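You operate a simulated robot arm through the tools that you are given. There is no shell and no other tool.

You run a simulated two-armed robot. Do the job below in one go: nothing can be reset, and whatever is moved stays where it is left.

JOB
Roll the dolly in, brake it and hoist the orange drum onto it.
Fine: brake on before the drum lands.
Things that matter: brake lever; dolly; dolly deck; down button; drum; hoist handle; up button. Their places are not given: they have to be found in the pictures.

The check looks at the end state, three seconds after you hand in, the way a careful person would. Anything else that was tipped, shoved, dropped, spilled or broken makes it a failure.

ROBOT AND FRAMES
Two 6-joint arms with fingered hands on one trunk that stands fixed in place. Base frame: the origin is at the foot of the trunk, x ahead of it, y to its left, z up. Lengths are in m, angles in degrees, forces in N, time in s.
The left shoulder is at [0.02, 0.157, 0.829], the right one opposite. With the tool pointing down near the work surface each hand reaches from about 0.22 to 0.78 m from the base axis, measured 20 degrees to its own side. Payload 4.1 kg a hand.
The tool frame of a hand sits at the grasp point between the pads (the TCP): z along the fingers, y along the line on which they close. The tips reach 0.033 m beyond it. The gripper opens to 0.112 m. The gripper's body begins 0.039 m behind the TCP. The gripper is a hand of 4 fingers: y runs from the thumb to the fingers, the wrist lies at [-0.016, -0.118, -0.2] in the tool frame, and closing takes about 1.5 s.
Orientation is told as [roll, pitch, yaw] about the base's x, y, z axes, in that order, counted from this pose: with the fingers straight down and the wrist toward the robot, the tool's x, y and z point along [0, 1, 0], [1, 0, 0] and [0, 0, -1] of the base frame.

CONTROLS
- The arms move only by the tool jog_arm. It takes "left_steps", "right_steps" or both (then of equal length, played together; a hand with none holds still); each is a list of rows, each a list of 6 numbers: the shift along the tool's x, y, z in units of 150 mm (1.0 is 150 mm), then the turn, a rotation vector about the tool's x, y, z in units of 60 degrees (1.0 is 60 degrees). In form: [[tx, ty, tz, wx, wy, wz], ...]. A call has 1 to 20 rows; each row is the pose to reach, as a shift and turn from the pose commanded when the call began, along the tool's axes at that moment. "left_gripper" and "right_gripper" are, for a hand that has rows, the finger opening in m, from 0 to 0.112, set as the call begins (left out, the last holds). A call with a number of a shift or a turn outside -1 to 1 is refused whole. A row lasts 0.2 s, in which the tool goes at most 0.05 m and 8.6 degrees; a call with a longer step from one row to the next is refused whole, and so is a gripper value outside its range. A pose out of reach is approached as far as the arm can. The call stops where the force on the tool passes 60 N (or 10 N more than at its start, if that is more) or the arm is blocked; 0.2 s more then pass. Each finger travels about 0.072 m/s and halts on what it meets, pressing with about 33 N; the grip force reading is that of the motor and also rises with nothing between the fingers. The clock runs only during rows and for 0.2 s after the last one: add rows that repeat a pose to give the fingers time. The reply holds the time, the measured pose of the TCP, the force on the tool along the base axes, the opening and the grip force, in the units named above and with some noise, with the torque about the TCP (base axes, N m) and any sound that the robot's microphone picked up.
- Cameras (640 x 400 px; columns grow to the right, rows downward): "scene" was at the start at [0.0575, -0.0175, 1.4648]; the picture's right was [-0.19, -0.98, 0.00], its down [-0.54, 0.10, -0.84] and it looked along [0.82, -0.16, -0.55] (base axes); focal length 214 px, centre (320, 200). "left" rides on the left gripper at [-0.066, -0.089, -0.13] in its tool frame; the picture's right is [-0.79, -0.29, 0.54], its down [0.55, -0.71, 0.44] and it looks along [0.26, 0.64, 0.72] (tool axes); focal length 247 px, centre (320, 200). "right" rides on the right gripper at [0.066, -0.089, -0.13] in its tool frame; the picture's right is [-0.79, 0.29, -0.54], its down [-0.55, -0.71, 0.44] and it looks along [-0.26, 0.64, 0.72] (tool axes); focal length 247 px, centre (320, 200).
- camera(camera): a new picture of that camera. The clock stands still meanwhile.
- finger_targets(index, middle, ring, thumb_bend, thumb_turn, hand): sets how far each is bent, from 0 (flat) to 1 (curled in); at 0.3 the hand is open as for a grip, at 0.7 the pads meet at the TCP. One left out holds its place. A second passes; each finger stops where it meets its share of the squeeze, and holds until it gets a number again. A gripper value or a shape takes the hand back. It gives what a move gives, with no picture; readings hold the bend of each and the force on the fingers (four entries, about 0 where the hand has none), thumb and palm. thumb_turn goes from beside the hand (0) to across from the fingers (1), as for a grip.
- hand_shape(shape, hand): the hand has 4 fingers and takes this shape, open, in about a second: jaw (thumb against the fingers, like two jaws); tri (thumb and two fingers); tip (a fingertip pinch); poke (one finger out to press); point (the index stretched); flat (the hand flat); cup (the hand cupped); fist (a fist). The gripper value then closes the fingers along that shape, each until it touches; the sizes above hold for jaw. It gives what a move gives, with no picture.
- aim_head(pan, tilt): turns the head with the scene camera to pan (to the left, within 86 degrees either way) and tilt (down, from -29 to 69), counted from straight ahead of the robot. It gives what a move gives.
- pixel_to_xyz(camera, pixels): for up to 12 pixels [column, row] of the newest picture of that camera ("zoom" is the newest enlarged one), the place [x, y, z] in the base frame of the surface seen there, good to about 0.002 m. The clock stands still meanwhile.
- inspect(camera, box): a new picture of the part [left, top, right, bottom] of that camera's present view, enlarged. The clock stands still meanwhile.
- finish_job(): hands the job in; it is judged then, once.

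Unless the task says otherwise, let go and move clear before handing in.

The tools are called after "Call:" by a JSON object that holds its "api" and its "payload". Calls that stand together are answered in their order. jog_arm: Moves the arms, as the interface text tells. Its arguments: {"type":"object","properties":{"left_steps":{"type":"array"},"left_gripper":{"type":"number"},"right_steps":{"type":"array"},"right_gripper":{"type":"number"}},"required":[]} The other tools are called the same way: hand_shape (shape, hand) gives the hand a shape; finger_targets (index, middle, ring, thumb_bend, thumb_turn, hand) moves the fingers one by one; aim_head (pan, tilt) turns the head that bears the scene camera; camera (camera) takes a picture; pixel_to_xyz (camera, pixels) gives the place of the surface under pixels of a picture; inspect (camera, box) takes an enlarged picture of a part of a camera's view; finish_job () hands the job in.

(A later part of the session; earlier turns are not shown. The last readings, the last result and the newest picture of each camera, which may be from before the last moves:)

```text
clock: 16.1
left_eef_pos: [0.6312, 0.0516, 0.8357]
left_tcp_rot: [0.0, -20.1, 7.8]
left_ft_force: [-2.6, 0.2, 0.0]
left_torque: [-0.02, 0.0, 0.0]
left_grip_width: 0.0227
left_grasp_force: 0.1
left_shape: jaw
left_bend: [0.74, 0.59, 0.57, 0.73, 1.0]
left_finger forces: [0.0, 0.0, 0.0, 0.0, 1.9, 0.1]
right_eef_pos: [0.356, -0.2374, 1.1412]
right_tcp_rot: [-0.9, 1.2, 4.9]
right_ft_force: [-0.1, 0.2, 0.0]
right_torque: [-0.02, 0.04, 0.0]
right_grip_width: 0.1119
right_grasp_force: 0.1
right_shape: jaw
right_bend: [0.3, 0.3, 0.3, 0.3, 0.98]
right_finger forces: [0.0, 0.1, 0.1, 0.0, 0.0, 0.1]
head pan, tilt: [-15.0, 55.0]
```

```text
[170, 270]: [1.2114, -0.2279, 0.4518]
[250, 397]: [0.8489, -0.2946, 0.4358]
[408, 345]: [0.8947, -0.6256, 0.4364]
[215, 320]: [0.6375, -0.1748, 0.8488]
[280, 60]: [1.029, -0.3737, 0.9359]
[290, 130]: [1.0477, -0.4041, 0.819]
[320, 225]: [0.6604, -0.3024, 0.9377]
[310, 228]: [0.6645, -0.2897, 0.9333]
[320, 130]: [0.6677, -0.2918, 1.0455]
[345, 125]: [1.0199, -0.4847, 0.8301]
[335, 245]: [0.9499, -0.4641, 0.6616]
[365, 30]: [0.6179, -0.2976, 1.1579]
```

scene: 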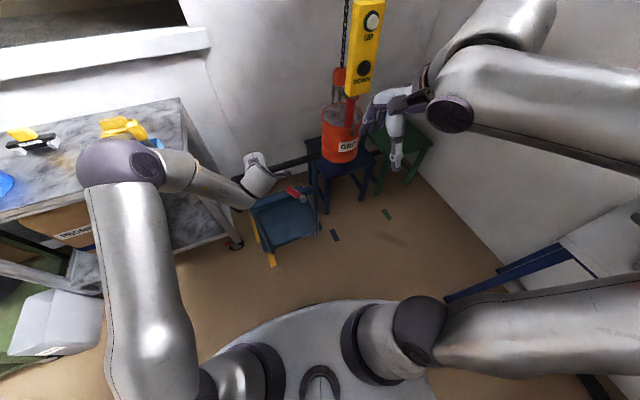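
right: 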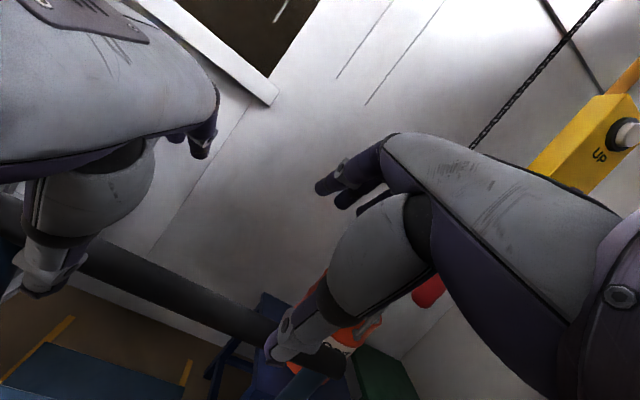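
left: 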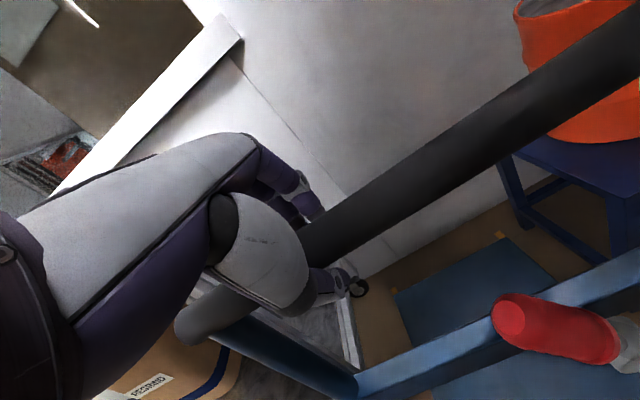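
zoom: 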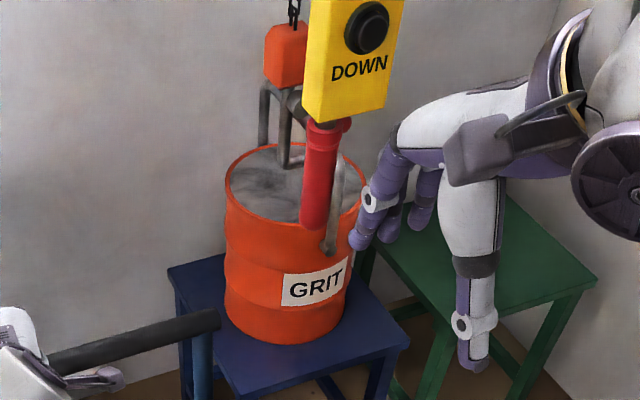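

The drum centre is about (1.058,-0.412), i.e. u≈0.993 in lane coordinates, so the bar must end at u≈0.78 (now ≈0.621). I'll push another 9 cm.

Call:
{"api": "jog_arm", "payload": {"left_steps": [[0, 0.063, 0.023, 0, 0, 0], [0, 0.125, 0.046, 0, 0, 0], [0, 0.188, 0.068, 0, 0, 0], [0, 0.251, 0.091, 0, 0, 0], [0, 0.313, 0.114, 0, 0, 0], [0, 0.376, 0.137, 0, 0, 0], [0, 0.439, 0.16, 0, 0, 0], [0, 0.501, 0.182, 0, 0, 0], [0, 0.564, 0.205, 0, 0, 0]]}}

Call:
{"api": "camera", "payload": {"camera": "scene"}}

Call:
{"api": "camera", "payload": {"camera": "left"}}

Call:
{"api": "pixel_to_xyz", "payload": {"camera": "left", "pixels": [[400, 190], [450, 155], [500, 120], [550, 85], [600, 50], [530, 310], [400, 360], [450, 300]]}}

```text
clock: 18.1
left_eef_pos: [0.7194, 0.0641, 0.8356]
left_tcp_rot: [-0.1, -20.0, 7.9]
left_ft_force: [-1.0, 0.9, -2.1]
left_torque: [0.01, -0.05, 0.01]
left_grip_width: 0.0225
left_grasp_force: 0.1
left_shape: jaw
left_bend: [0.74, 0.59, 0.57, 0.73, 1.0]
left_finger forces: [0.1, 0.1, 0.1, 0.0, 2.2, 0.0]
right_eef_pos: [0.3549, -0.2375, 1.1413]
right_tcp_rot: [-0.8, 1.1, 5.0]
right_ft_force: [-0.5, 0.0, 0.0]
right_torque: [0.03, 0.04, 0.01]
right_grip_width: 0.1117
right_grasp_force: 0.1
right_shape: jaw
right_bend: [0.3, 0.3, 0.3, 0.3, 0.98]
right_finger forces: [0.1, 0.0, 0.1, 0.1, 0.1, 0.1]
head pan, tilt: [-15.0, 55.0]
```

```text
taken
```

scene: 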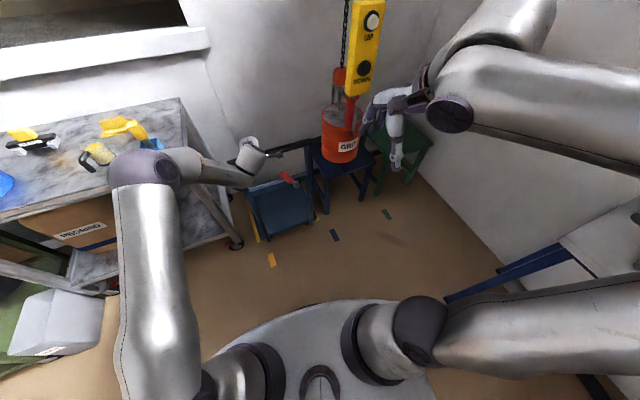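

```text
taken
```

left: 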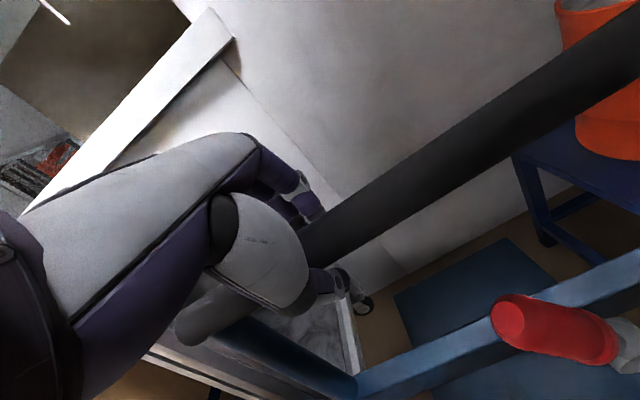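

```text
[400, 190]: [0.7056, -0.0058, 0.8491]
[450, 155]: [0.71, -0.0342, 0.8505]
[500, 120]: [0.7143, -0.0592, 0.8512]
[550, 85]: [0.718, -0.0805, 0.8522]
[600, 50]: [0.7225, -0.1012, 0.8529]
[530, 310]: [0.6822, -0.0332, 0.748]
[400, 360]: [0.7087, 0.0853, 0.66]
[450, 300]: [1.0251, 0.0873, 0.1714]
```

The dolly is going straight (bar at u≈0.712 now). Remaining push is about 6.8 cm.

Call:
{"api": "jog_arm", "payload": {"left_steps": [[0, 0.053, 0.019, 0, 0, 0], [0, 0.107, 0.039, 0, 0, 0], [0, 0.16, 0.058, 0, 0, 0], [0, 0.213, 0.078, 0, 0, 0], [0, 0.266, 0.097, 0, 0, 0], [0, 0.32, 0.116, 0, 0, 0], [0, 0.373, 0.136, 0, 0, 0], [0, 0.426, 0.155, 0, 0, 0]]}}

Call:
{"api": "camera", "payload": {"camera": "scene"}}

Call:
{"api": "inspect", "payload": {"camera": "scene", "box": [220, 110, 400, 260]}}

Call:
{"api": "camera", "payload": {"camera": "left"}}

Call:
{"api": "pixel_to_xyz", "payload": {"camera": "left", "pixels": [[400, 190], [450, 155], [500, 120], [550, 85], [600, 50], [530, 310], [400, 360], [450, 300]]}}

```text
clock: 19.9
left_eef_pos: [0.7869, 0.0725, 0.8352]
left_tcp_rot: [0.0, -19.9, 7.7]
left_ft_force: [-14.7, -1.5, 1.2]
left_torque: [-0.01, 0.05, -0.02]
left_grip_width: 0.0257
left_grasp_force: 0.1
left_shape: jaw
left_bend: [0.74, 0.59, 0.57, 0.72, 1.0]
left_finger forces: [0.0, 0.0, 0.0, 0.0, 12.1, 0.0]
right_eef_pos: [0.3554, -0.2379, 1.1418]
right_tcp_rot: [-0.8, 1.2, 5.1]
right_ft_force: [-0.2, -0.5, 0.3]
right_torque: [-0.02, -0.03, 0.01]
right_grip_width: 0.1116
right_grasp_force: 0.0
right_shape: jaw
right_bend: [0.3, 0.3, 0.3, 0.3, 0.98]
right_finger forces: [0.1, 0.0, 0.0, 0.0, 0.0, 0.0]
head pan, tilt: [-15.0, 55.0]
```

```text
taken
```

scene: 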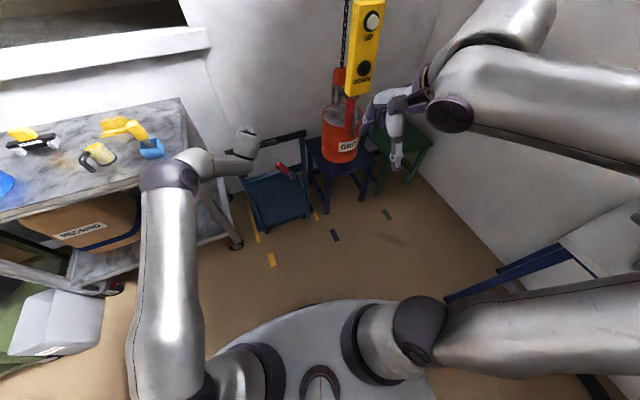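

```text
2.67 times, centred on (310, 185) of scene
```

zoom: 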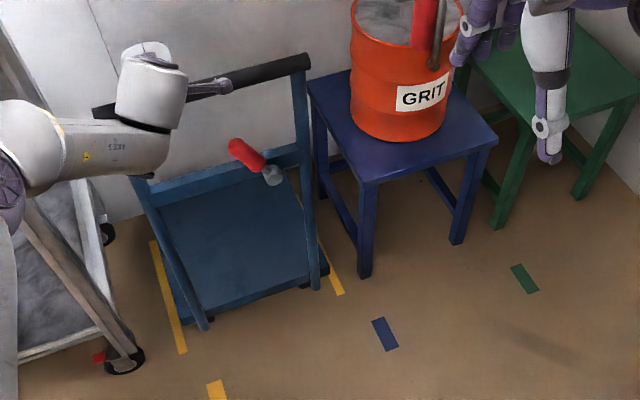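

```text
taken
```

left: 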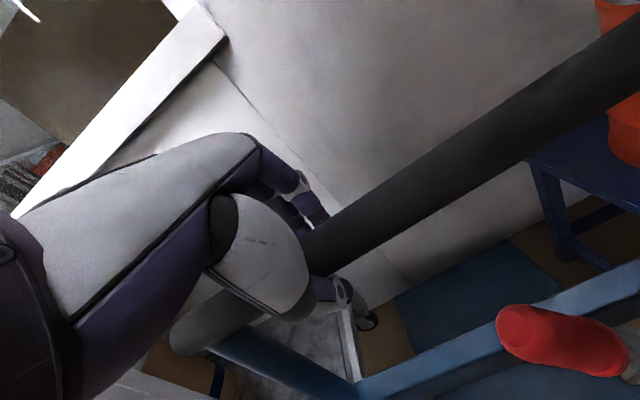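

```text
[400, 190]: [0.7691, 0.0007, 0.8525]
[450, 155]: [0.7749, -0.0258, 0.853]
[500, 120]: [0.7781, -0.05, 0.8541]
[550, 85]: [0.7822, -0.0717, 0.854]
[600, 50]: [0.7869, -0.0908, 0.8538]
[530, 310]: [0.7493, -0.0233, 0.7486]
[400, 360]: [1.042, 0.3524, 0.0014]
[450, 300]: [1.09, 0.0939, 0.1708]
```

Contact force rose to ~15 N in the last few millimetres, suggesting an end stop with the deck centre now at u≈0.989 versus the drum's 0.993. I'll check the yellow lane marks against the deck.

Call:
{"api": "pixel_to_xyz", "payload": {"camera": "scene", "pixels": [[247, 202], [258, 239], [272, 259], [268, 253], [312, 203], [317, 219], [261, 230], [304, 216], [300, 181], [283, 167], [293, 176], [248, 180]]}}

Call:
{"api": "inspect", "payload": {"camera": "scene", "box": [230, 130, 330, 200]}}

```text
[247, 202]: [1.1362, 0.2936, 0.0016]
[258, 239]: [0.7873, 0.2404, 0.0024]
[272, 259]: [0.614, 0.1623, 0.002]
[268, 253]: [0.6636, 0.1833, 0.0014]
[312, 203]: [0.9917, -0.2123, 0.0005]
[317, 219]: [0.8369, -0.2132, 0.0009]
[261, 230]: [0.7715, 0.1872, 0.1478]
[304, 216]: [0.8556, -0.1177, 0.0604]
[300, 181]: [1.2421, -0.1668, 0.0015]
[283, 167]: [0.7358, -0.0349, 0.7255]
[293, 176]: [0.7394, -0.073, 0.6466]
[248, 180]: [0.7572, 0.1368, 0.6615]
```

```text
5.71 times, centred on (280, 165) of scene
```

zoom: 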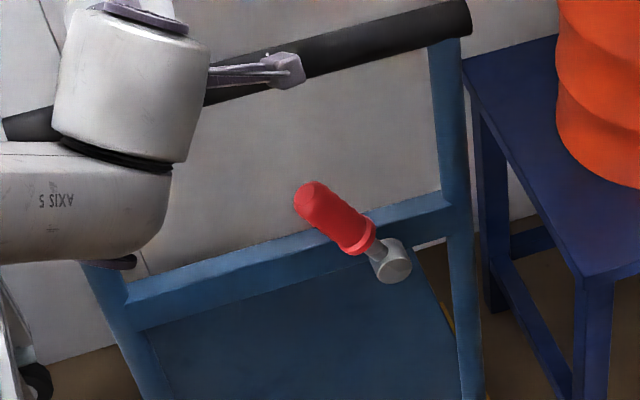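

The yellow bay lines span u≈0.80–1.18, matching the deck now (0.80–1.18), so the dolly is parked. The brake lever's hub at (0.739,-0.073,0.647) faces the robot with the lever leaning left. I'll open the left hand and back it off the bar.

Call:
{"api": "jog_arm", "payload": {"left_steps": [[0, -0.03, -0.01, 0, 0, 0], [0, -0.03, -0.01, 0, 0, 0], [0, -0.03, -0.01, 0, 0, 0], [0, -0.03, -0.01, 0, 0, 0], [0, -0.03, -0.01, 0, 0, 0], [0, -0.03, -0.01, 0, 0, 0], [0, -0.03, -0.01, 0, 0, 0], [0, -0.03, -0.2, 0, 0, 0], [0, -0.03, -0.4, 0, 0, 0], [0, -0.03, -0.6, 0, 0, 0], [0, -0.1, -0.8, 0, 0, 0]], "left_gripper": 0.112}}

Call:
{"api": "camera", "payload": {"camera": "left"}}

Call:
{"api": "pixel_to_xyz", "payload": {"camera": "left", "pixels": [[450, 235], [500, 205], [550, 175], [510, 320], [580, 345]]}}

Call:
{"api": "inspect", "payload": {"camera": "left", "box": [400, 200, 640, 400]}}

```text
clock: 22.3
left_eef_pos: [0.7308, 0.0661, 0.9435]
left_tcp_rot: [0.0, -20.0, 7.8]
left_ft_force: [-0.3, -0.4, -0.3]
left_torque: [0.01, 0.04, 0.01]
left_grip_width: 0.1114
left_grasp_force: 0.0
left_shape: jaw
left_bend: [0.3, 0.3, 0.3, 0.3, 0.98]
left_finger forces: [0.0, 0.1, 0.0, 0.1, 0.1, 0.0]
right_eef_pos: [0.3564, -0.2374, 1.1411]
right_tcp_rot: [-0.8, 1.2, 5.0]
right_ft_force: [-0.3, 0.4, 0.7]
right_torque: [-0.01, 0.01, -0.03]
right_grip_width: 0.1117
right_grasp_force: 0.1
right_shape: jaw
right_bend: [0.3, 0.3, 0.3, 0.3, 0.98]
right_finger forces: [0.1, 0.0, 0.1, 0.1, 0.0, 0.1]
head pan, tilt: [-15.0, 55.0]
```

```text
taken
```

left: 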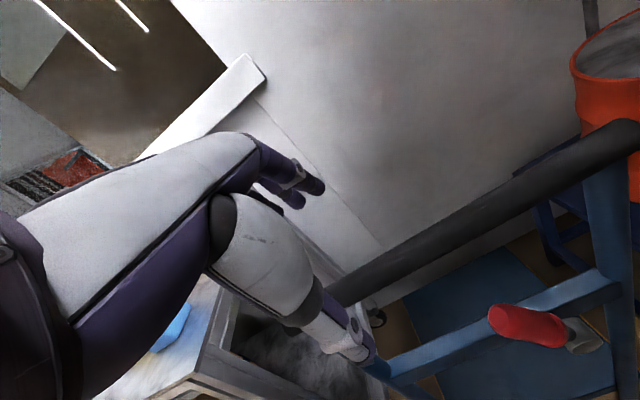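

```text
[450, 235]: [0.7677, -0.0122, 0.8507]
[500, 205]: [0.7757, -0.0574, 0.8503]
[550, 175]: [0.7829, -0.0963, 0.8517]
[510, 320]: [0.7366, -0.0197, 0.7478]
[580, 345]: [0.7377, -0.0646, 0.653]
```

```text
2.00 times, centred on (520, 300) of left
```

zoom: 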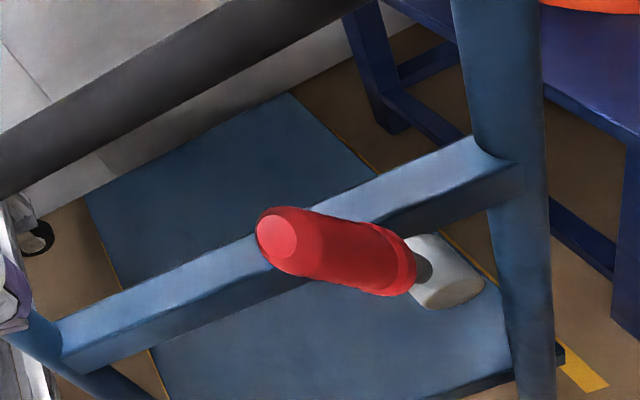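

The lever knob cap is at (0.737,-0.020,0.748) with the hub at (0.738,-0.065,0.653). I'll bring the left hand back and down behind the bar, tilt to 45° with fingers closed, to the left of the knob.

Call:
{"api": "jog_arm", "payload": {"left_steps": [[0.05, -0.19, -0.07, -0.06, 0, 0], [0.1, -0.38, -0.14, -0.12, 0, 0], [0.13, -0.564, -0.205, -0.18, 0, 0], [0.13, -0.64, 0.0, -0.24, 0, 0], [0.13, -0.71, 0.2, -0.3, 0, 0], [0.13, -0.79, 0.4, -0.36, 0, 0], [0.13, -0.86, 0.61, -0.417, 0, 0], [0.13, -0.86, 0.61, -0.417, 0, 0]], "left_gripper": 0.0}}

Call:
{"api": "camera", "payload": {"camera": "left"}}

Call:
{"api": "camera", "payload": {"camera": "scene"}}

```text
clock: 24.1
left_eef_pos: [0.6404, 0.073, 0.8149]
left_tcp_rot: [-0.1, -45.1, 7.8]
left_ft_force: [-0.6, 0.4, -0.3]
left_torque: [0.04, 0.0, -0.01]
left_grip_width: 0.0
left_grasp_force: 33.2
left_shape: jaw
left_bend: [0.7, 0.7, 0.7, 0.51, 1.0]
left_finger forces: [0.0, 0.1, 0.0, 0.0, 0.0, 0.1]
right_eef_pos: [0.3555, -0.2383, 1.1407]
right_tcp_rot: [-0.7, 1.1, 5.0]
right_ft_force: [0.1, -0.2, 0.7]
right_torque: [0.0, 0.0, 0.01]
right_grip_width: 0.1118
right_grasp_force: 0.0
right_shape: jaw
right_bend: [0.3, 0.3, 0.3, 0.3, 0.98]
right_finger forces: [0.0, 0.0, 0.0, 0.0, 0.0, 0.1]
head pan, tilt: [-15.0, 55.0]
```

```text
taken
```

left: 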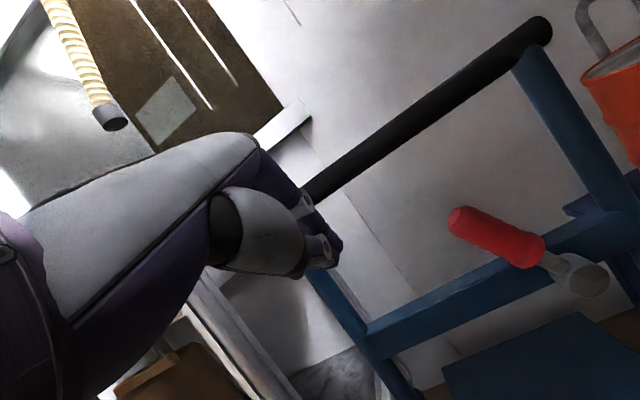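

```text
taken
```

scene: 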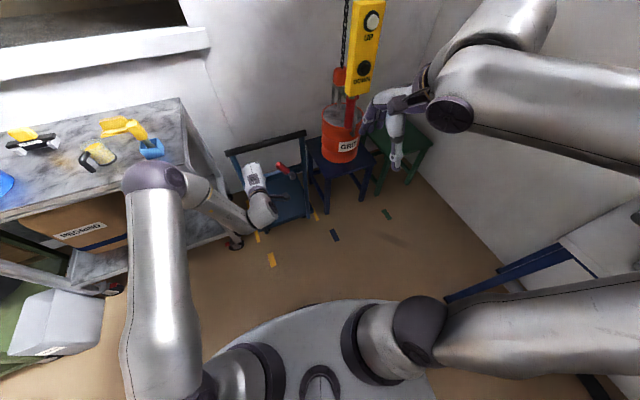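

The closed left hand is at the left of the knob and level, tilt 45° is reachable. I'll advance it along the fingers until it sits beside the lever.

Call:
{"api": "jog_arm", "payload": {"left_steps": [[0, 0, 0.16, 0, 0, 0], [0, 0, 0.32, 0, 0, 0], [0, 0, 0.48, 0, 0, 0], [0, 0, 0.64, 0, 0, 0], [0, 0, 0.8, 0, 0, 0]]}}

Call:
{"api": "camera", "payload": {"camera": "left"}}

Call:
{"api": "inspect", "payload": {"camera": "scene", "box": [220, 110, 340, 230]}}

```text
clock: 25.3
left_eef_pos: [0.7255, 0.0636, 0.7361]
left_tcp_rot: [0.5, -44.5, 8.8]
left_ft_force: [-0.2, -0.1, -0.5]
left_torque: [0.0, 0.02, 0.0]
left_grip_width: 0.0001
left_grasp_force: 33.5
left_shape: jaw
left_bend: [0.7, 0.7, 0.7, 0.51, 1.0]
left_finger forces: [0.0, 0.1, 0.1, 0.0, 0.0, 0.0]
left hand out of reach, approached as far as the arm can: row 2, 3, 4, 5
right_eef_pos: [0.3554, -0.2379, 1.1407]
right_tcp_rot: [-0.9, 1.2, 5.0]
right_ft_force: [0.0, 0.2, -0.6]
right_torque: [0.03, -0.01, -0.04]
right_grip_width: 0.1117
right_grasp_force: 0.0
right_shape: jaw
right_bend: [0.3, 0.3, 0.3, 0.3, 0.98]
right_finger forces: [0.0, 0.0, 0.0, 0.0, 0.0, 0.0]
head pan, tilt: [-15.0, 55.0]
```

```text
taken
```

left: 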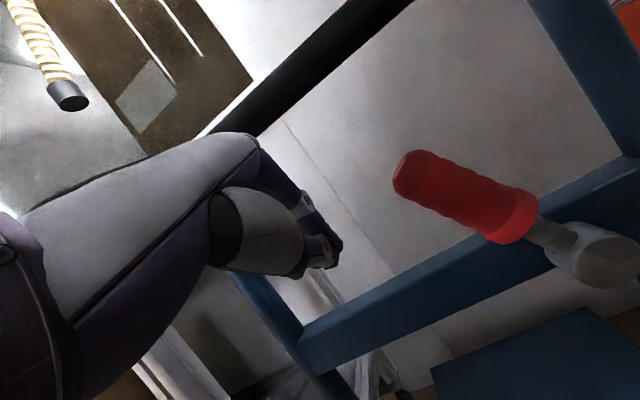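

```text
3.33 times, centred on (280, 170) of scene
```

zoom: 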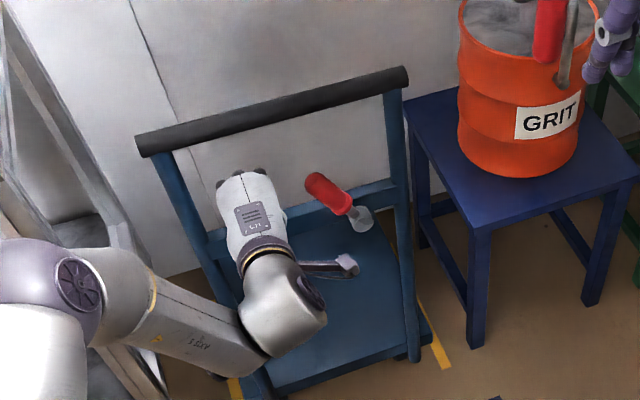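

The hand is beside the lever now (left view shows the knob at (450,190) right of the fingers). I'll sweep it to the right slowly and watch for contact force.

Call:
{"api": "jog_arm", "payload": {"left_steps": [[-0.067, 0, 0, 0, 0, 0], [-0.133, 0, 0, 0, 0, 0], [-0.2, 0, 0, 0, 0, 0], [-0.267, 0, 0, 0, 0, 0], [-0.333, 0, 0, 0, 0, 0]]}}

Call:
{"api": "camera", "payload": {"camera": "left"}}

```text
clock: 26.5
left_eef_pos: [0.7333, 0.0144, 0.7363]
left_tcp_rot: [0.0, -45.2, 7.9]
left_ft_force: [0.0, 0.4, 0.1]
left_torque: [-0.02, -0.01, 0.0]
left_grip_width: 0.0
left_grasp_force: 33.5
left_shape: jaw
left_bend: [0.7, 0.7, 0.7, 0.51, 1.0]
left_finger forces: [0.0, 0.0, 0.1, 0.1, 0.0, 0.0]
right_eef_pos: [0.3552, -0.2383, 1.1403]
right_tcp_rot: [-0.7, 1.2, 5.0]
right_ft_force: [-1.1, 0.0, -0.3]
right_torque: [-0.05, -0.01, 0.03]
right_grip_width: 0.1117
right_grasp_force: 0.1
right_shape: jaw
right_bend: [0.3, 0.3, 0.3, 0.3, 0.98]
right_finger forces: [0.0, 0.1, 0.0, 0.0, 0.0, 0.0]
head pan, tilt: [-15.0, 55.0]
```

```text
taken
```

left: 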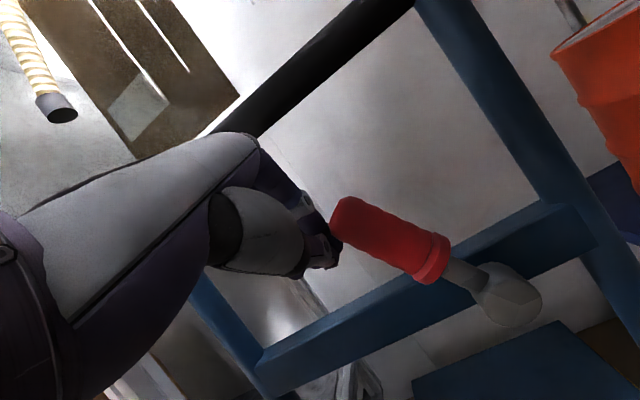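

The fingers are now touching distance from the knob at (345,215) in the left view with no force yet. I'll keep sweeping right.

Call:
{"api": "jog_arm", "payload": {"left_steps": [[-0.067, 0, 0, 0, 0, 0], [-0.133, 0, 0, 0, 0, 0], [-0.2, 0, 0, 0, 0, 0]]}}

Call:
{"api": "camera", "payload": {"camera": "left"}}

```text
clock: 27.3
left_eef_pos: [0.7374, -0.0161, 0.7361]
left_tcp_rot: [0.0, -45.2, 7.8]
left_ft_force: [0.2, 3.0, 3.3]
left_torque: [-0.09, -0.03, 0.04]
left_grip_width: 0.0002
left_grasp_force: 33.1
left_shape: jaw
left_bend: [0.7, 0.7, 0.7, 0.51, 1.0]
left_finger forces: [3.7, 0.1, 0.0, 0.0, 0.0, 0.0]
right_eef_pos: [0.3557, -0.2376, 1.1408]
right_tcp_rot: [-0.9, 1.2, 5.0]
right_ft_force: [0.2, -0.1, 0.2]
right_torque: [-0.01, 0.0, -0.02]
right_grip_width: 0.1114
right_grasp_force: 0.0
right_shape: jaw
right_bend: [0.3, 0.3, 0.3, 0.3, 0.98]
right_finger forces: [0.0, 0.1, 0.0, 0.0, 0.1, 0.0]
head pan, tilt: [-15.0, 55.0]
```

```text
taken
```

left: 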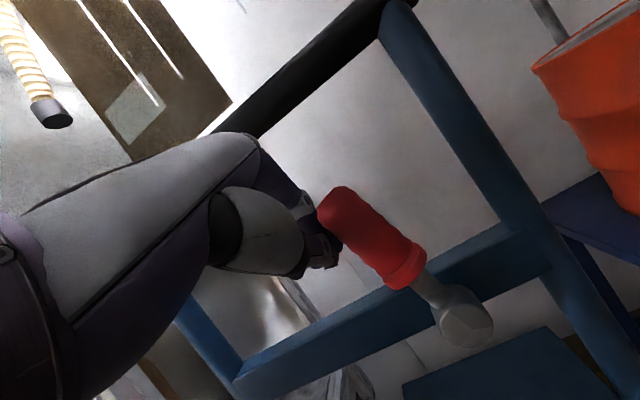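

The lever is yielding to the right (3–4 N on the index, lever more upright). I'll continue the sweep.

Call:
{"api": "jog_arm", "payload": {"left_steps": [[-0.067, 0, 0.02, 0, 0, 0], [-0.133, -0.02, 0.04, 0, 0, 0], [-0.2, -0.03, 0.04, 0, 0, 0], [-0.267, -0.03, 0.04, 0, 0, 0]]}}

Call:
{"api": "camera", "payload": {"camera": "left"}}

Call:
{"api": "inspect", "payload": {"camera": "scene", "box": [220, 110, 340, 230]}}

```text
clock: 28.3
left_eef_pos: [0.7436, -0.054, 0.7274]
left_tcp_rot: [0.0, -45.0, 7.8]
left_ft_force: [-0.3, 1.5, 1.7]
left_torque: [-0.01, 0.0, 0.03]
left_grip_width: 0.0
left_grasp_force: 33.3
left_shape: jaw
left_bend: [0.7, 0.7, 0.7, 0.51, 1.0]
left_finger forces: [1.9, 0.0, 0.1, 0.1, 0.0, 0.0]
right_eef_pos: [0.3547, -0.2373, 1.1405]
right_tcp_rot: [-0.8, 1.2, 5.0]
right_ft_force: [0.3, -0.6, -0.6]
right_torque: [-0.01, -0.02, 0.01]
right_grip_width: 0.1119
right_grasp_force: 0.1
right_shape: jaw
right_bend: [0.3, 0.3, 0.3, 0.3, 0.98]
right_finger forces: [0.1, 0.0, 0.0, 0.1, 0.0, 0.1]
head pan, tilt: [-15.0, 55.0]
```

```text
taken
```

left: 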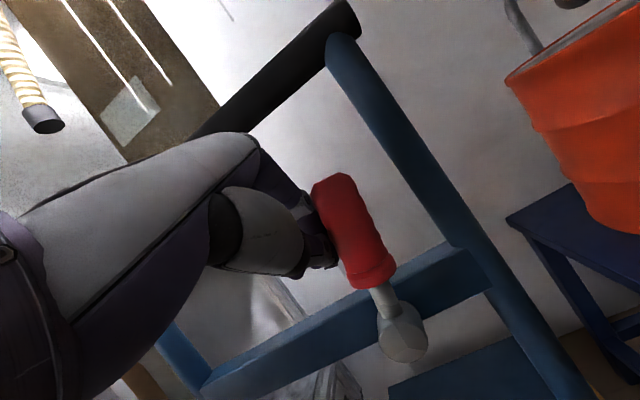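

```text
3.33 times, centred on (280, 170) of scene
```

zoom: 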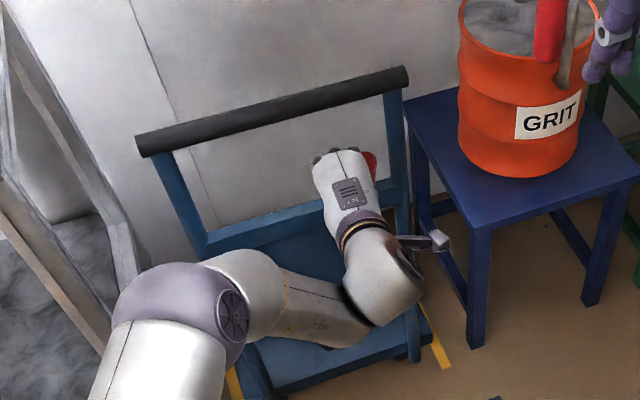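

The lever is about upright now; I continue sweeping right for over-centre travel.

Call:
{"api": "jog_arm", "payload": {"left_steps": [[-0.067, 0, 0, 0, 0, 0], [-0.133, 0, 0, 0, 0, 0], [-0.2, 0, 0, 0, 0, 0], [-0.267, 0, 0, 0, 0, 0], [-0.333, 0, 0, 0, 0, 0]]}}

Call:
{"api": "camera", "payload": {"camera": "left"}}

```text
clock: 29.5
left_eef_pos: [0.7536, -0.0941, 0.7306]
left_tcp_rot: [-0.2, -45.3, 9.1]
left_ft_force: [-10.4, 44.3, 10.9]
left_torque: [0.33, 0.04, 0.28]
left_grip_width: 0.0
left_grasp_force: 33.2
left_shape: jaw
left_bend: [0.7, 0.7, 0.7, 0.52, 1.0]
left_finger forces: [14.0, 0.0, 0.1, 0.0, 0.3, 0.0]
right_eef_pos: [0.3569, -0.2351, 1.142]
right_tcp_rot: [-0.9, 1.1, 5.2]
right_ft_force: [0.1, 0.1, 0.0]
right_torque: [0.03, -0.02, 0.02]
right_grip_width: 0.1119
right_grasp_force: 0.1
right_shape: jaw
right_bend: [0.3, 0.3, 0.3, 0.3, 0.98]
right_finger forces: [0.0, 0.0, 0.1, 0.0, 0.0, 0.0]
head pan, tilt: [-15.0, 55.0]
```

```text
taken
```

left: 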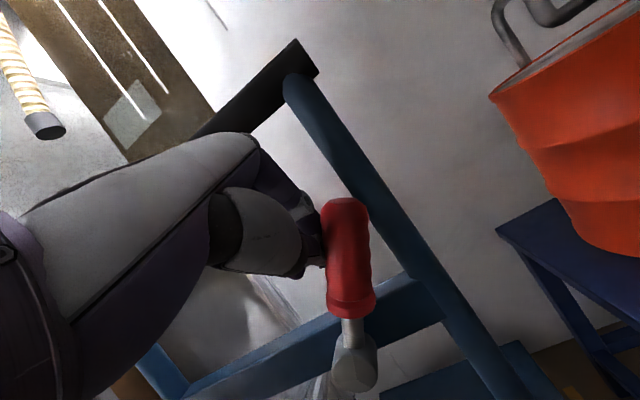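

Force climbed to 44 N sideways, so the lever has hit its right-hand stop. I'll back off and see where it stays.

Call:
{"api": "jog_arm", "payload": {"left_steps": [[0.067, 0, 0, 0, 0, 0], [0.133, 0, 0, 0, 0, 0], [0.267, 0, 0, 0, 0, 0], [0.4, 0, 0, 0, 0, 0], [0.53, 0, -0.1, 0, 0, 0], [0.6, 0, -0.3, 0, 0, 0], [0.6, 0, -0.5, 0, 0, 0]]}}

Call:
{"api": "camera", "payload": {"camera": "left"}}

Call:
{"api": "inspect", "payload": {"camera": "scene", "box": [220, 110, 340, 230]}}

```text
clock: 31.1
left_eef_pos: [0.6861, -0.0226, 0.7834]
left_tcp_rot: [0.0, -44.9, 7.8]
left_ft_force: [1.0, 0.1, -0.3]
left_torque: [-0.01, 0.01, 0.02]
left_grip_width: 0.0
left_grasp_force: 32.7
left_shape: jaw
left_bend: [0.7, 0.7, 0.7, 0.52, 1.0]
left_finger forces: [0.0, 0.1, 0.1, 0.1, 0.0, 0.1]
right_eef_pos: [0.3565, -0.2379, 1.1403]
right_tcp_rot: [-0.7, 1.2, 5.0]
right_ft_force: [-0.3, 0.5, -0.7]
right_torque: [0.03, -0.02, 0.01]
right_grip_width: 0.1119
right_grasp_force: 0.0
right_shape: jaw
right_bend: [0.3, 0.3, 0.3, 0.3, 0.98]
right_finger forces: [0.0, 0.1, 0.0, 0.1, 0.0, 0.1]
head pan, tilt: [-15.0, 55.0]
```

```text
taken
```

left: 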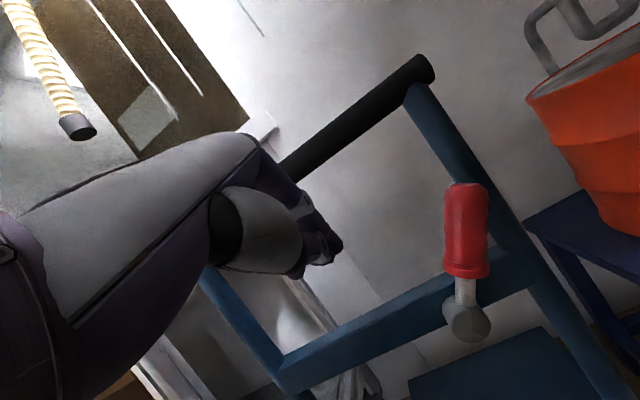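

```text
3.33 times, centred on (280, 170) of scene
```

zoom: 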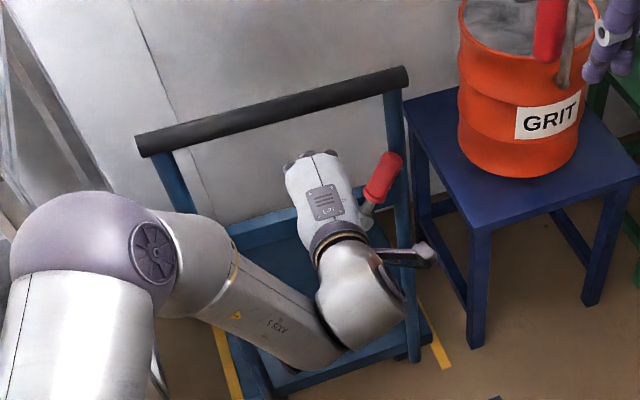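

The lever now stays leaning right (knob at (382,175) in the zoom). I'll check its exact angle and the dolly's position.

Call:
{"api": "pixel_to_xyz", "payload": {"camera": "left", "pixels": [[467, 190], [467, 230], [467, 270], [467, 322], [400, 85], [340, 130], [430, 65], [480, 150]]}}

Call:
{"api": "inspect", "payload": {"camera": "left", "box": [380, 140, 560, 380]}}

```text
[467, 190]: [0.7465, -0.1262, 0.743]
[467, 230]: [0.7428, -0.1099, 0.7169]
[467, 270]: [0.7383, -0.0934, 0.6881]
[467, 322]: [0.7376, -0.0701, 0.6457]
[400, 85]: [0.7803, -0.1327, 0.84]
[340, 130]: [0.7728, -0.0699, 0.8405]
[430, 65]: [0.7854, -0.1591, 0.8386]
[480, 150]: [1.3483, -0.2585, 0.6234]
```

```text
1.67 times, centred on (470, 260) of left
```

zoom: 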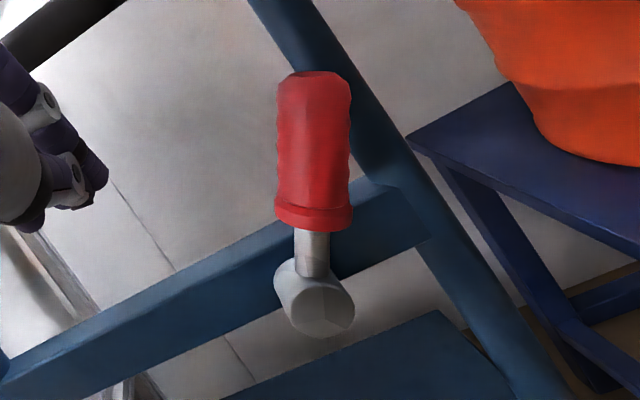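

The lever now leans ~30° right at (0.747,-0.126,0.743) and stays, a mirror image of before. I'll verify the brake by hooking the bar again and pulling lightly; first lift the left hand up and open it.

Call:
{"api": "jog_arm", "payload": {"left_steps": [[0.05, 0.06, -0.15, 0.0, 0, 0], [0.1, 0.15, -0.3, 0.06, 0, 0], [0.15, 0.25, -0.45, 0.13, 0, 0], [0.2, 0.35, -0.6, 0.2, 0, 0], [0.25, 0.45, -0.75, 0.27, 0, 0], [0.3, 0.55, -0.85, 0.34, 0, 0], [0.333, 0.613, -0.896, 0.417, 0, 0], [0.333, 0.613, -0.896, 0.417, 0, 0]], "left_gripper": 0.112}}

```text
clock: 32.9
left_eef_pos: [0.6498, 0.0224, 0.9423]
left_tcp_rot: [0.0, -20.0, 7.8]
left_ft_force: [-0.8, 0.6, -1.5]
left_torque: [-0.02, 0.0, -0.01]
left_grip_width: 0.1119
left_grasp_force: 0.0
left_shape: jaw
left_bend: [0.3, 0.3, 0.3, 0.3, 0.98]
left_finger forces: [0.0, 0.0, 0.0, 0.1, 0.1, 0.0]
right_eef_pos: [0.3564, -0.2378, 1.1408]
right_tcp_rot: [-0.8, 1.2, 5.0]
right_ft_force: [0.5, -0.8, 0.0]
right_torque: [-0.01, 0.0, 0.0]
right_grip_width: 0.1116
right_grasp_force: 0.0
right_shape: jaw
right_bend: [0.3, 0.3, 0.3, 0.3, 0.98]
right_finger forces: [0.0, 0.1, 0.1, 0.0, 0.1, 0.1]
head pan, tilt: [-15.0, 55.0]
```

Call:
{"api": "jog_arm", "payload": {"left_steps": [[0, 0.19, 0.07, 0, 0, 0], [0, 0.38, 0.14, 0, 0, 0], [0, 0.577, 0.21, 0, 0, 0], [0, 0.577, 0.38, 0, 0, 0], [0, 0.577, 0.55, 0, 0, 0], [0, 0.577, 0.72, 0, 0, 0], [0, 0.577, 0.87, 0, 0, 0]]}}

Call:
{"api": "camera", "payload": {"camera": "left"}}

```text
clock: 34.5
left_eef_pos: [0.7753, 0.0394, 0.8479]
left_tcp_rot: [0.0, -20.1, 7.8]
left_ft_force: [0.3, -0.8, 1.1]
left_torque: [0.0, 0.04, 0.0]
left_grip_width: 0.1118
left_grasp_force: 0.2
left_shape: jaw
left_bend: [0.3, 0.3, 0.3, 0.3, 0.98]
left_finger forces: [0.0, 0.0, 0.0, 0.0, 0.1, 0.1]
right_eef_pos: [0.3544, -0.2379, 1.141]
right_tcp_rot: [-0.8, 1.2, 4.9]
right_ft_force: [-0.9, 0.6, 0.4]
right_torque: [-0.01, -0.02, 0.01]
right_grip_width: 0.1119
right_grasp_force: 0.0
right_shape: jaw
right_bend: [0.3, 0.3, 0.3, 0.3, 0.98]
right_finger forces: [0.0, 0.0, 0.0, 0.0, 0.0, 0.0]
head pan, tilt: [-15.0, 55.0]
```

```text
taken
```

left: 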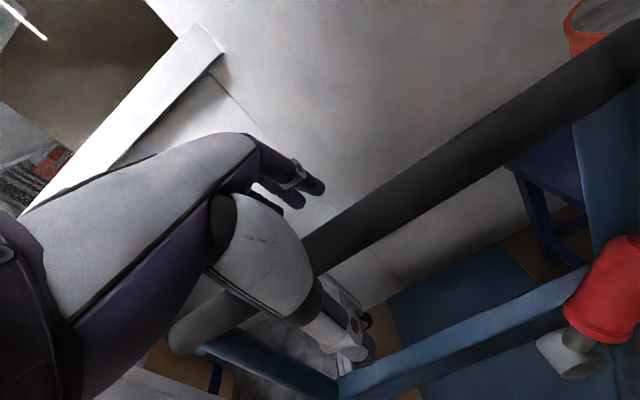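

The bar is again between thumb and fingers. I'll close to a loose cage and pull back 3 cm gently to test the brake.

Call:
{"api": "jog_arm", "payload": {"left_steps": [[0, 0, 0, 0, 0, 0], [0, 0, 0, 0, 0, 0], [0, 0, 0, 0, 0, 0], [0, 0, 0, 0, 0, 0], [0, 0, 0, 0, 0, 0], [0, 0, 0, 0, 0, 0], [0, 0, 0, 0, 0, 0], [0, -0.031, -0.011, 0, 0, 0], [0, -0.063, -0.023, 0, 0, 0], [0, -0.094, -0.034, 0, 0, 0]], "left_gripper": 0.022}}

```text
clock: 36.7
left_eef_pos: [0.7607, 0.0394, 0.8482]
left_tcp_rot: [0.0, -20.2, 7.9]
left_ft_force: [11.8, 1.1, -4.1]
left_torque: [-0.04, -0.07, -0.17]
left_grip_width: 0.0227
left_grasp_force: 0.0
left_shape: jaw
left_bend: [0.74, 0.57, 0.54, 0.74, 1.0]
left_finger forces: [4.9, 3.3, 4.7, 0.1, 0.0, 0.0]
right_eef_pos: [0.3549, -0.2374, 1.1412]
right_tcp_rot: [-0.8, 1.2, 5.0]
right_ft_force: [-0.3, -0.3, 0.1]
right_torque: [-0.02, 0.03, -0.01]
right_grip_width: 0.1119
right_grasp_force: 0.0
right_shape: jaw
right_bend: [0.3, 0.3, 0.3, 0.3, 0.98]
right_finger forces: [0.0, 0.1, 0.1, 0.0, 0.1, 0.1]
head pan, tilt: [-15.0, 55.0]
```

Pulling back meets ~12 N at the fingers (it rolled with 2–3 N earlier). I'll check that the bar hasn't moved.

Call:
{"api": "camera", "payload": {"camera": "left"}}

Call:
{"api": "pixel_to_xyz", "payload": {"camera": "left", "pixels": [[400, 210], [450, 170], [500, 140], [550, 105], [600, 75], [610, 280], [560, 360], [420, 300]]}}

Call:
{"api": "camera", "payload": {"camera": "scene"}}

Call:
{"api": "pixel_to_xyz", "payload": {"camera": "scene", "pixels": [[303, 134], [300, 136], [290, 139], [261, 229], [305, 215], [300, 212]]}}

```text
taken
```

left: 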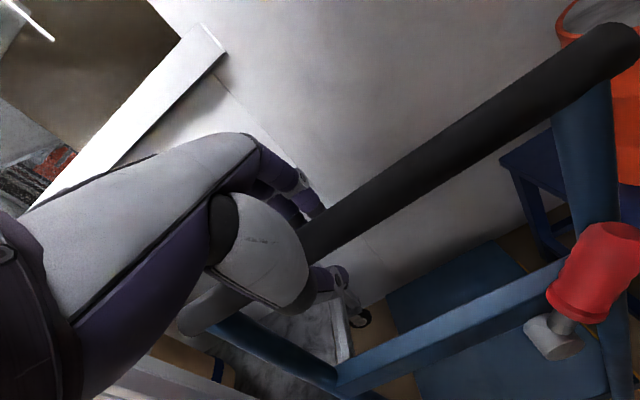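

```text
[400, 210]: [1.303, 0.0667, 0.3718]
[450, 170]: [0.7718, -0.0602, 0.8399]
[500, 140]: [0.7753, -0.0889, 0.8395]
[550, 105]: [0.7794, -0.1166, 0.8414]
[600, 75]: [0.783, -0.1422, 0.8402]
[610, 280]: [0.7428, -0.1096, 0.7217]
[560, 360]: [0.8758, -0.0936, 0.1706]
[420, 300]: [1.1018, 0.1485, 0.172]
```

```text
taken
```

scene: 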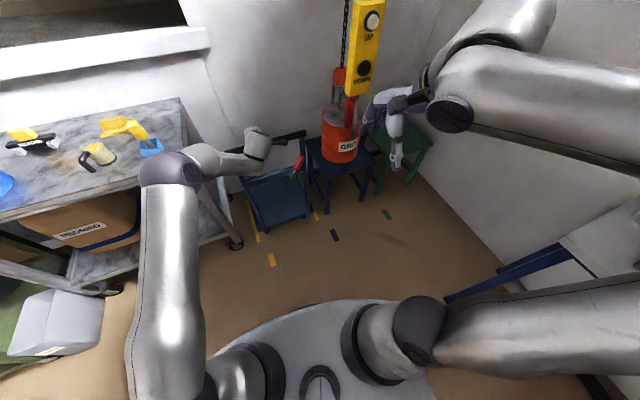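

```text
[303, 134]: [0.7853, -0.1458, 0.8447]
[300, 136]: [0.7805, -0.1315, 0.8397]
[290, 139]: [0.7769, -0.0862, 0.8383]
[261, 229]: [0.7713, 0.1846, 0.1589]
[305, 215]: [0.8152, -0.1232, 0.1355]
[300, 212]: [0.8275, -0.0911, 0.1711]
```

The bar stays at u≈0.757 under the pull, so the brake holds. I'll release the bar, lift the left hand and park it to the left out of the pendant's path.

Call:
{"api": "jog_arm", "payload": {"left_steps": [[0, 0.04, 0.015, 0, 0, 0], [0, 0.08, 0.03, 0, 0, 0], [0, 0.08, 0.03, 0, 0, 0], [0, 0.08, 0.03, 0, 0, 0], [0, 0.08, 0.03, 0, 0, 0], [0, 0.08, 0.03, 0, 0, 0], [0, 0.08, 0.03, 0, 0, 0], [0, 0.08, -0.2, 0, 0, 0], [0, 0.08, -0.4, 0, 0, 0], [0, 0.0, -0.6, 0, 0, 0], [0, -0.15, -0.8, 0, 0, 0], [0, -0.35, -0.9, 0, 0, 0], [0, -0.55, -0.95, 0, 0, 0]], "left_gripper": 0.112}}

```text
clock: 39.5
left_eef_pos: [0.6341, 0.0191, 0.9542]
left_tcp_rot: [0.0, -20.0, 7.8]
left_ft_force: [0.9, -0.1, 0.5]
left_torque: [0.0, 0.02, -0.02]
left_grip_width: 0.1116
left_grasp_force: 0.0
left_shape: jaw
left_bend: [0.3, 0.3, 0.3, 0.3, 0.98]
left_finger forces: [0.1, 0.0, 0.0, 0.0, 0.0, 0.0]
right_eef_pos: [0.3565, -0.2378, 1.1413]
right_tcp_rot: [-0.9, 1.2, 4.9]
right_ft_force: [0.1, -0.2, -0.3]
right_torque: [-0.03, -0.02, -0.02]
right_grip_width: 0.1118
right_grasp_force: 0.1
right_shape: jaw
right_bend: [0.3, 0.3, 0.3, 0.3, 0.98]
right_finger forces: [0.1, 0.0, 0.1, 0.0, 0.0, 0.0]
head pan, tilt: [-15.0, 55.0]
```

Call:
{"api": "jog_arm", "payload": {"left_steps": [[0.16, -0.12, -0.16, 0.055, 0, 0], [0.33, -0.24, -0.32, 0.11, 0, 0], [0.5, -0.36, -0.48, 0.166, 0, 0], [0.67, -0.47, -0.65, 0.22, 0, 0], [0.83, -0.59, -0.81, 0.277, 0, 0], [1.0, -0.71, -0.97, 0.333, 0, 0]]}}

Call:
{"api": "jog_arm", "payload": {"left_steps": [[0.2, -0.12, -0.13, 0, 0, 0], [0.4, -0.24, -0.26, 0, 0, 0], [0.6, -0.37, -0.4, 0, 0, 0], [0.8, -0.5, -0.53, 0, 0, 0], [1.0, -0.63, -0.67, 0, 0, 0]]}}

Call:
{"api": "aim_head", "payload": {"pan": -20, "tilt": 30}}

Call:
{"api": "camera", "payload": {"camera": "scene"}}

Call:
{"api": "camera", "payload": {"camera": "right"}}

```text
clock: 40.9
left_eef_pos: [0.4655, 0.1462, 1.0565]
left_tcp_rot: [-0.1, 0.0, 7.9]
left_ft_force: [0.3, -1.0, -0.8]
left_torque: [-0.03, 0.02, -0.01]
left_grip_width: 0.1119
left_grasp_force: 0.1
left_shape: jaw
left_bend: [0.3, 0.3, 0.3, 0.3, 0.98]
left_finger forces: [0.1, 0.0, 0.0, 0.0, 0.1, 0.0]
right_eef_pos: [0.3559, -0.2381, 1.1402]
right_tcp_rot: [-0.8, 1.2, 5.0]
right_ft_force: [0.3, -0.1, 0.1]
right_torque: [-0.01, 0.03, 0.0]
right_grip_width: 0.112
right_grasp_force: 0.0
right_shape: jaw
right_bend: [0.3, 0.3, 0.3, 0.3, 0.98]
right_finger forces: [0.0, 0.0, 0.1, 0.0, 0.0, 0.0]
head pan, tilt: [-15.0, 55.0]
```

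```text
clock: 42.1
left_eef_pos: [0.3503, 0.2847, 1.155]
left_tcp_rot: [0.1, 0.0, 7.7]
left_ft_force: [0.2, -0.4, 0.1]
left_torque: [0.01, 0.04, -0.01]
left_grip_width: 0.1117
left_grasp_force: 0.1
left_shape: jaw
left_bend: [0.3, 0.3, 0.3, 0.3, 0.98]
left_finger forces: [0.1, 0.1, 0.0, 0.0, 0.0, 0.0]
right_eef_pos: [0.3558, -0.2389, 1.1401]
right_tcp_rot: [-0.8, 1.2, 5.0]
right_ft_force: [0.7, 0.4, 0.3]
right_torque: [0.0, 0.0, -0.02]
right_grip_width: 0.1118
right_grasp_force: 0.1
right_shape: jaw
right_bend: [0.3, 0.3, 0.3, 0.3, 0.98]
right_finger forces: [0.0, 0.0, 0.0, 0.0, 0.1, 0.0]
head pan, tilt: [-15.0, 55.0]
```

```text
clock: 43.0
left_eef_pos: [0.3511, 0.2855, 1.1545]
left_tcp_rot: [0.0, 0.0, 7.8]
left_ft_force: [0.6, -0.3, -0.5]
left_torque: [0.02, -0.01, -0.01]
left_grip_width: 0.1115
left_grasp_force: 0.1
left_shape: jaw
left_bend: [0.3, 0.3, 0.3, 0.3, 0.98]
left_finger forces: [0.0, 0.0, 0.1, 0.0, 0.0, 0.0]
right_eef_pos: [0.3555, -0.2386, 1.1415]
right_tcp_rot: [-0.6, 1.2, 5.0]
right_ft_force: [0.5, -0.1, 0.0]
right_torque: [-0.01, -0.01, -0.01]
right_grip_width: 0.1119
right_grasp_force: 0.1
right_shape: jaw
right_bend: [0.3, 0.3, 0.3, 0.3, 0.98]
right_finger forces: [0.1, 0.0, 0.0, 0.0, 0.0, 0.0]
head pan, tilt: [-20.0, 30.0]
```

```text
taken
```

scene: 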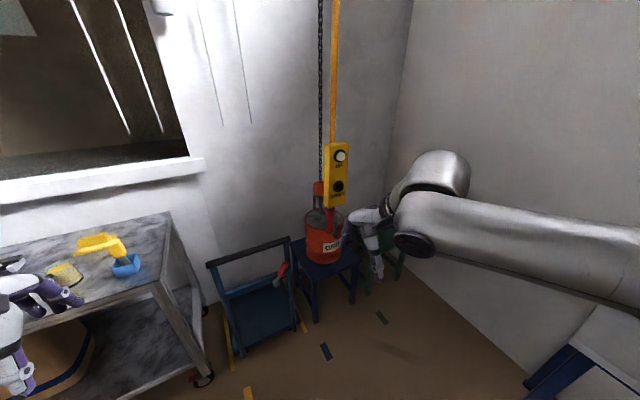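

```text
taken
```

right: 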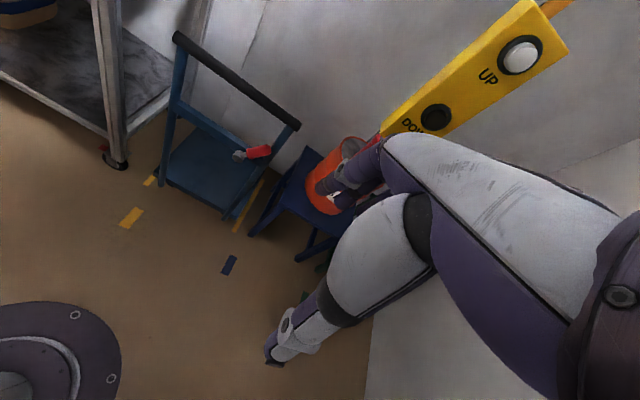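

Dolly is parked with the lever over. Now the pendant: I'll zoom on the buttons and set the right hand to a poking finger.

Call:
{"api": "inspect", "payload": {"camera": "scene", "box": [290, 120, 400, 250]}}

Call:
{"api": "pixel_to_xyz", "payload": {"camera": "zoom", "pixels": [[286, 108], [275, 108], [280, 200], [270, 195], [250, 75], [310, 85], [235, 240], [295, 245], [265, 150], [262, 262], [280, 60], [300, 150]]}}

Call:
{"api": "hand_shape", "payload": {"shape": "poke", "hand": "right"}}

Call:
{"api": "camera", "payload": {"camera": "right"}}

```text
3.08 times, centred on (345, 185) of scene
```

zoom: 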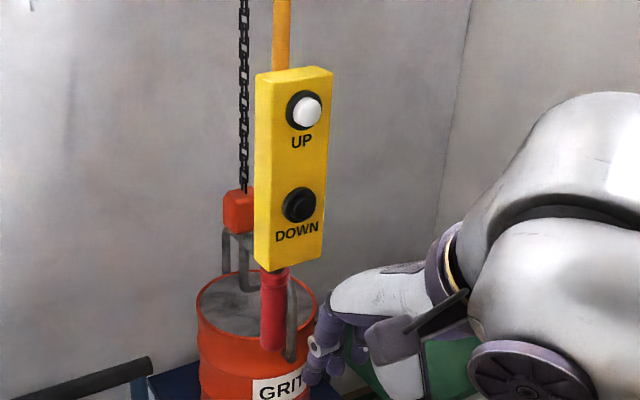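

```text
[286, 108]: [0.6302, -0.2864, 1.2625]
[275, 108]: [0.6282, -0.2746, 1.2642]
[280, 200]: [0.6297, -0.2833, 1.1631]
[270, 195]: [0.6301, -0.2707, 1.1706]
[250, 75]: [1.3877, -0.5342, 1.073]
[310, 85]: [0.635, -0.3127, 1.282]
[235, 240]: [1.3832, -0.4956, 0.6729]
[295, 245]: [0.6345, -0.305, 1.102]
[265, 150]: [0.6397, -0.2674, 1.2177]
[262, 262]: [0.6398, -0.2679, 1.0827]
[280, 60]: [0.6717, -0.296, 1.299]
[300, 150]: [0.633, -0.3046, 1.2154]
```

```text
clock: 43.9
left_eef_pos: [0.3495, 0.2865, 1.1548]
left_tcp_rot: [0.0, -0.2, 7.8]
left_ft_force: [-0.5, 0.1, -0.2]
left_torque: [0.0, 0.02, -0.01]
left_grip_width: 0.1116
left_grasp_force: 0.1
left_shape: jaw
left_bend: [0.3, 0.3, 0.3, 0.3, 0.98]
left_finger forces: [0.0, 0.1, 0.0, 0.0, 0.0, 0.0]
right_eef_pos: [0.3556, -0.2379, 1.1401]
right_tcp_rot: [-0.8, 1.2, 4.9]
right_ft_force: [0.4, -1.1, -0.1]
right_torque: [0.02, -0.02, 0.01]
right_grip_width: 0.0
right_grasp_force: 0.1
right_shape: poke
right_bend: [0.7, 0.7, 0.99, 1.0, 1.0]
right_finger forces: [0.0, 0.1, 0.1, 0.1, 0.0, 0.0]
head pan, tilt: [-20.0, 30.0]
```

```text
taken
```

right: 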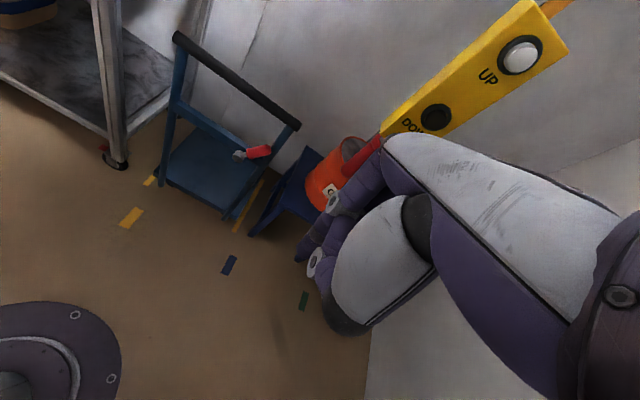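

The poke shape puts the finger tips at the TCP. The UP button centre is about (0.618,-0.304,1.264), face toward the robot. I'll raise the right hand in front of the pendant, tilting the fingers forward.

Call:
{"api": "jog_arm", "payload": {"right_steps": [[-0.11, 0.1, -0.11, -0.1, 0, -0.01], [-0.22, 0.2, -0.22, -0.2, 0, -0.02], [-0.33, 0.3, -0.33, -0.3, 0, -0.03], [-0.44, 0.4, -0.44, -0.4, 0, -0.04], [-0.55, 0.5, -0.55, -0.5, 0, -0.05], [-0.66, 0.6, -0.66, -0.6, 0, -0.05]]}}

```text
clock: 45.3
left_eef_pos: [0.3502, 0.2849, 1.1557]
left_tcp_rot: [-0.1, -0.1, 7.9]
left_ft_force: [0.0, 0.2, -0.5]
left_torque: [0.03, 0.02, 0.0]
left_grip_width: 0.1116
left_grasp_force: 0.1
left_shape: jaw
left_bend: [0.3, 0.3, 0.3, 0.3, 0.98]
left_finger forces: [0.0, 0.0, 0.0, 0.2, 0.0, 0.1]
right_eef_pos: [0.4573, -0.3281, 1.2381]
right_tcp_rot: [-2.0, -34.8, 9.0]
right_ft_force: [-0.2, 0.1, 0.0]
right_torque: [-0.03, -0.02, 0.02]
right_grip_width: 0.0001
right_grasp_force: 0.0
right_shape: poke
right_bend: [0.7, 0.7, 0.99, 1.0, 1.0]
right_finger forces: [0.1, 0.1, 0.1, 0.0, 0.0, 0.0]
head pan, tilt: [-20.0, 30.0]
```

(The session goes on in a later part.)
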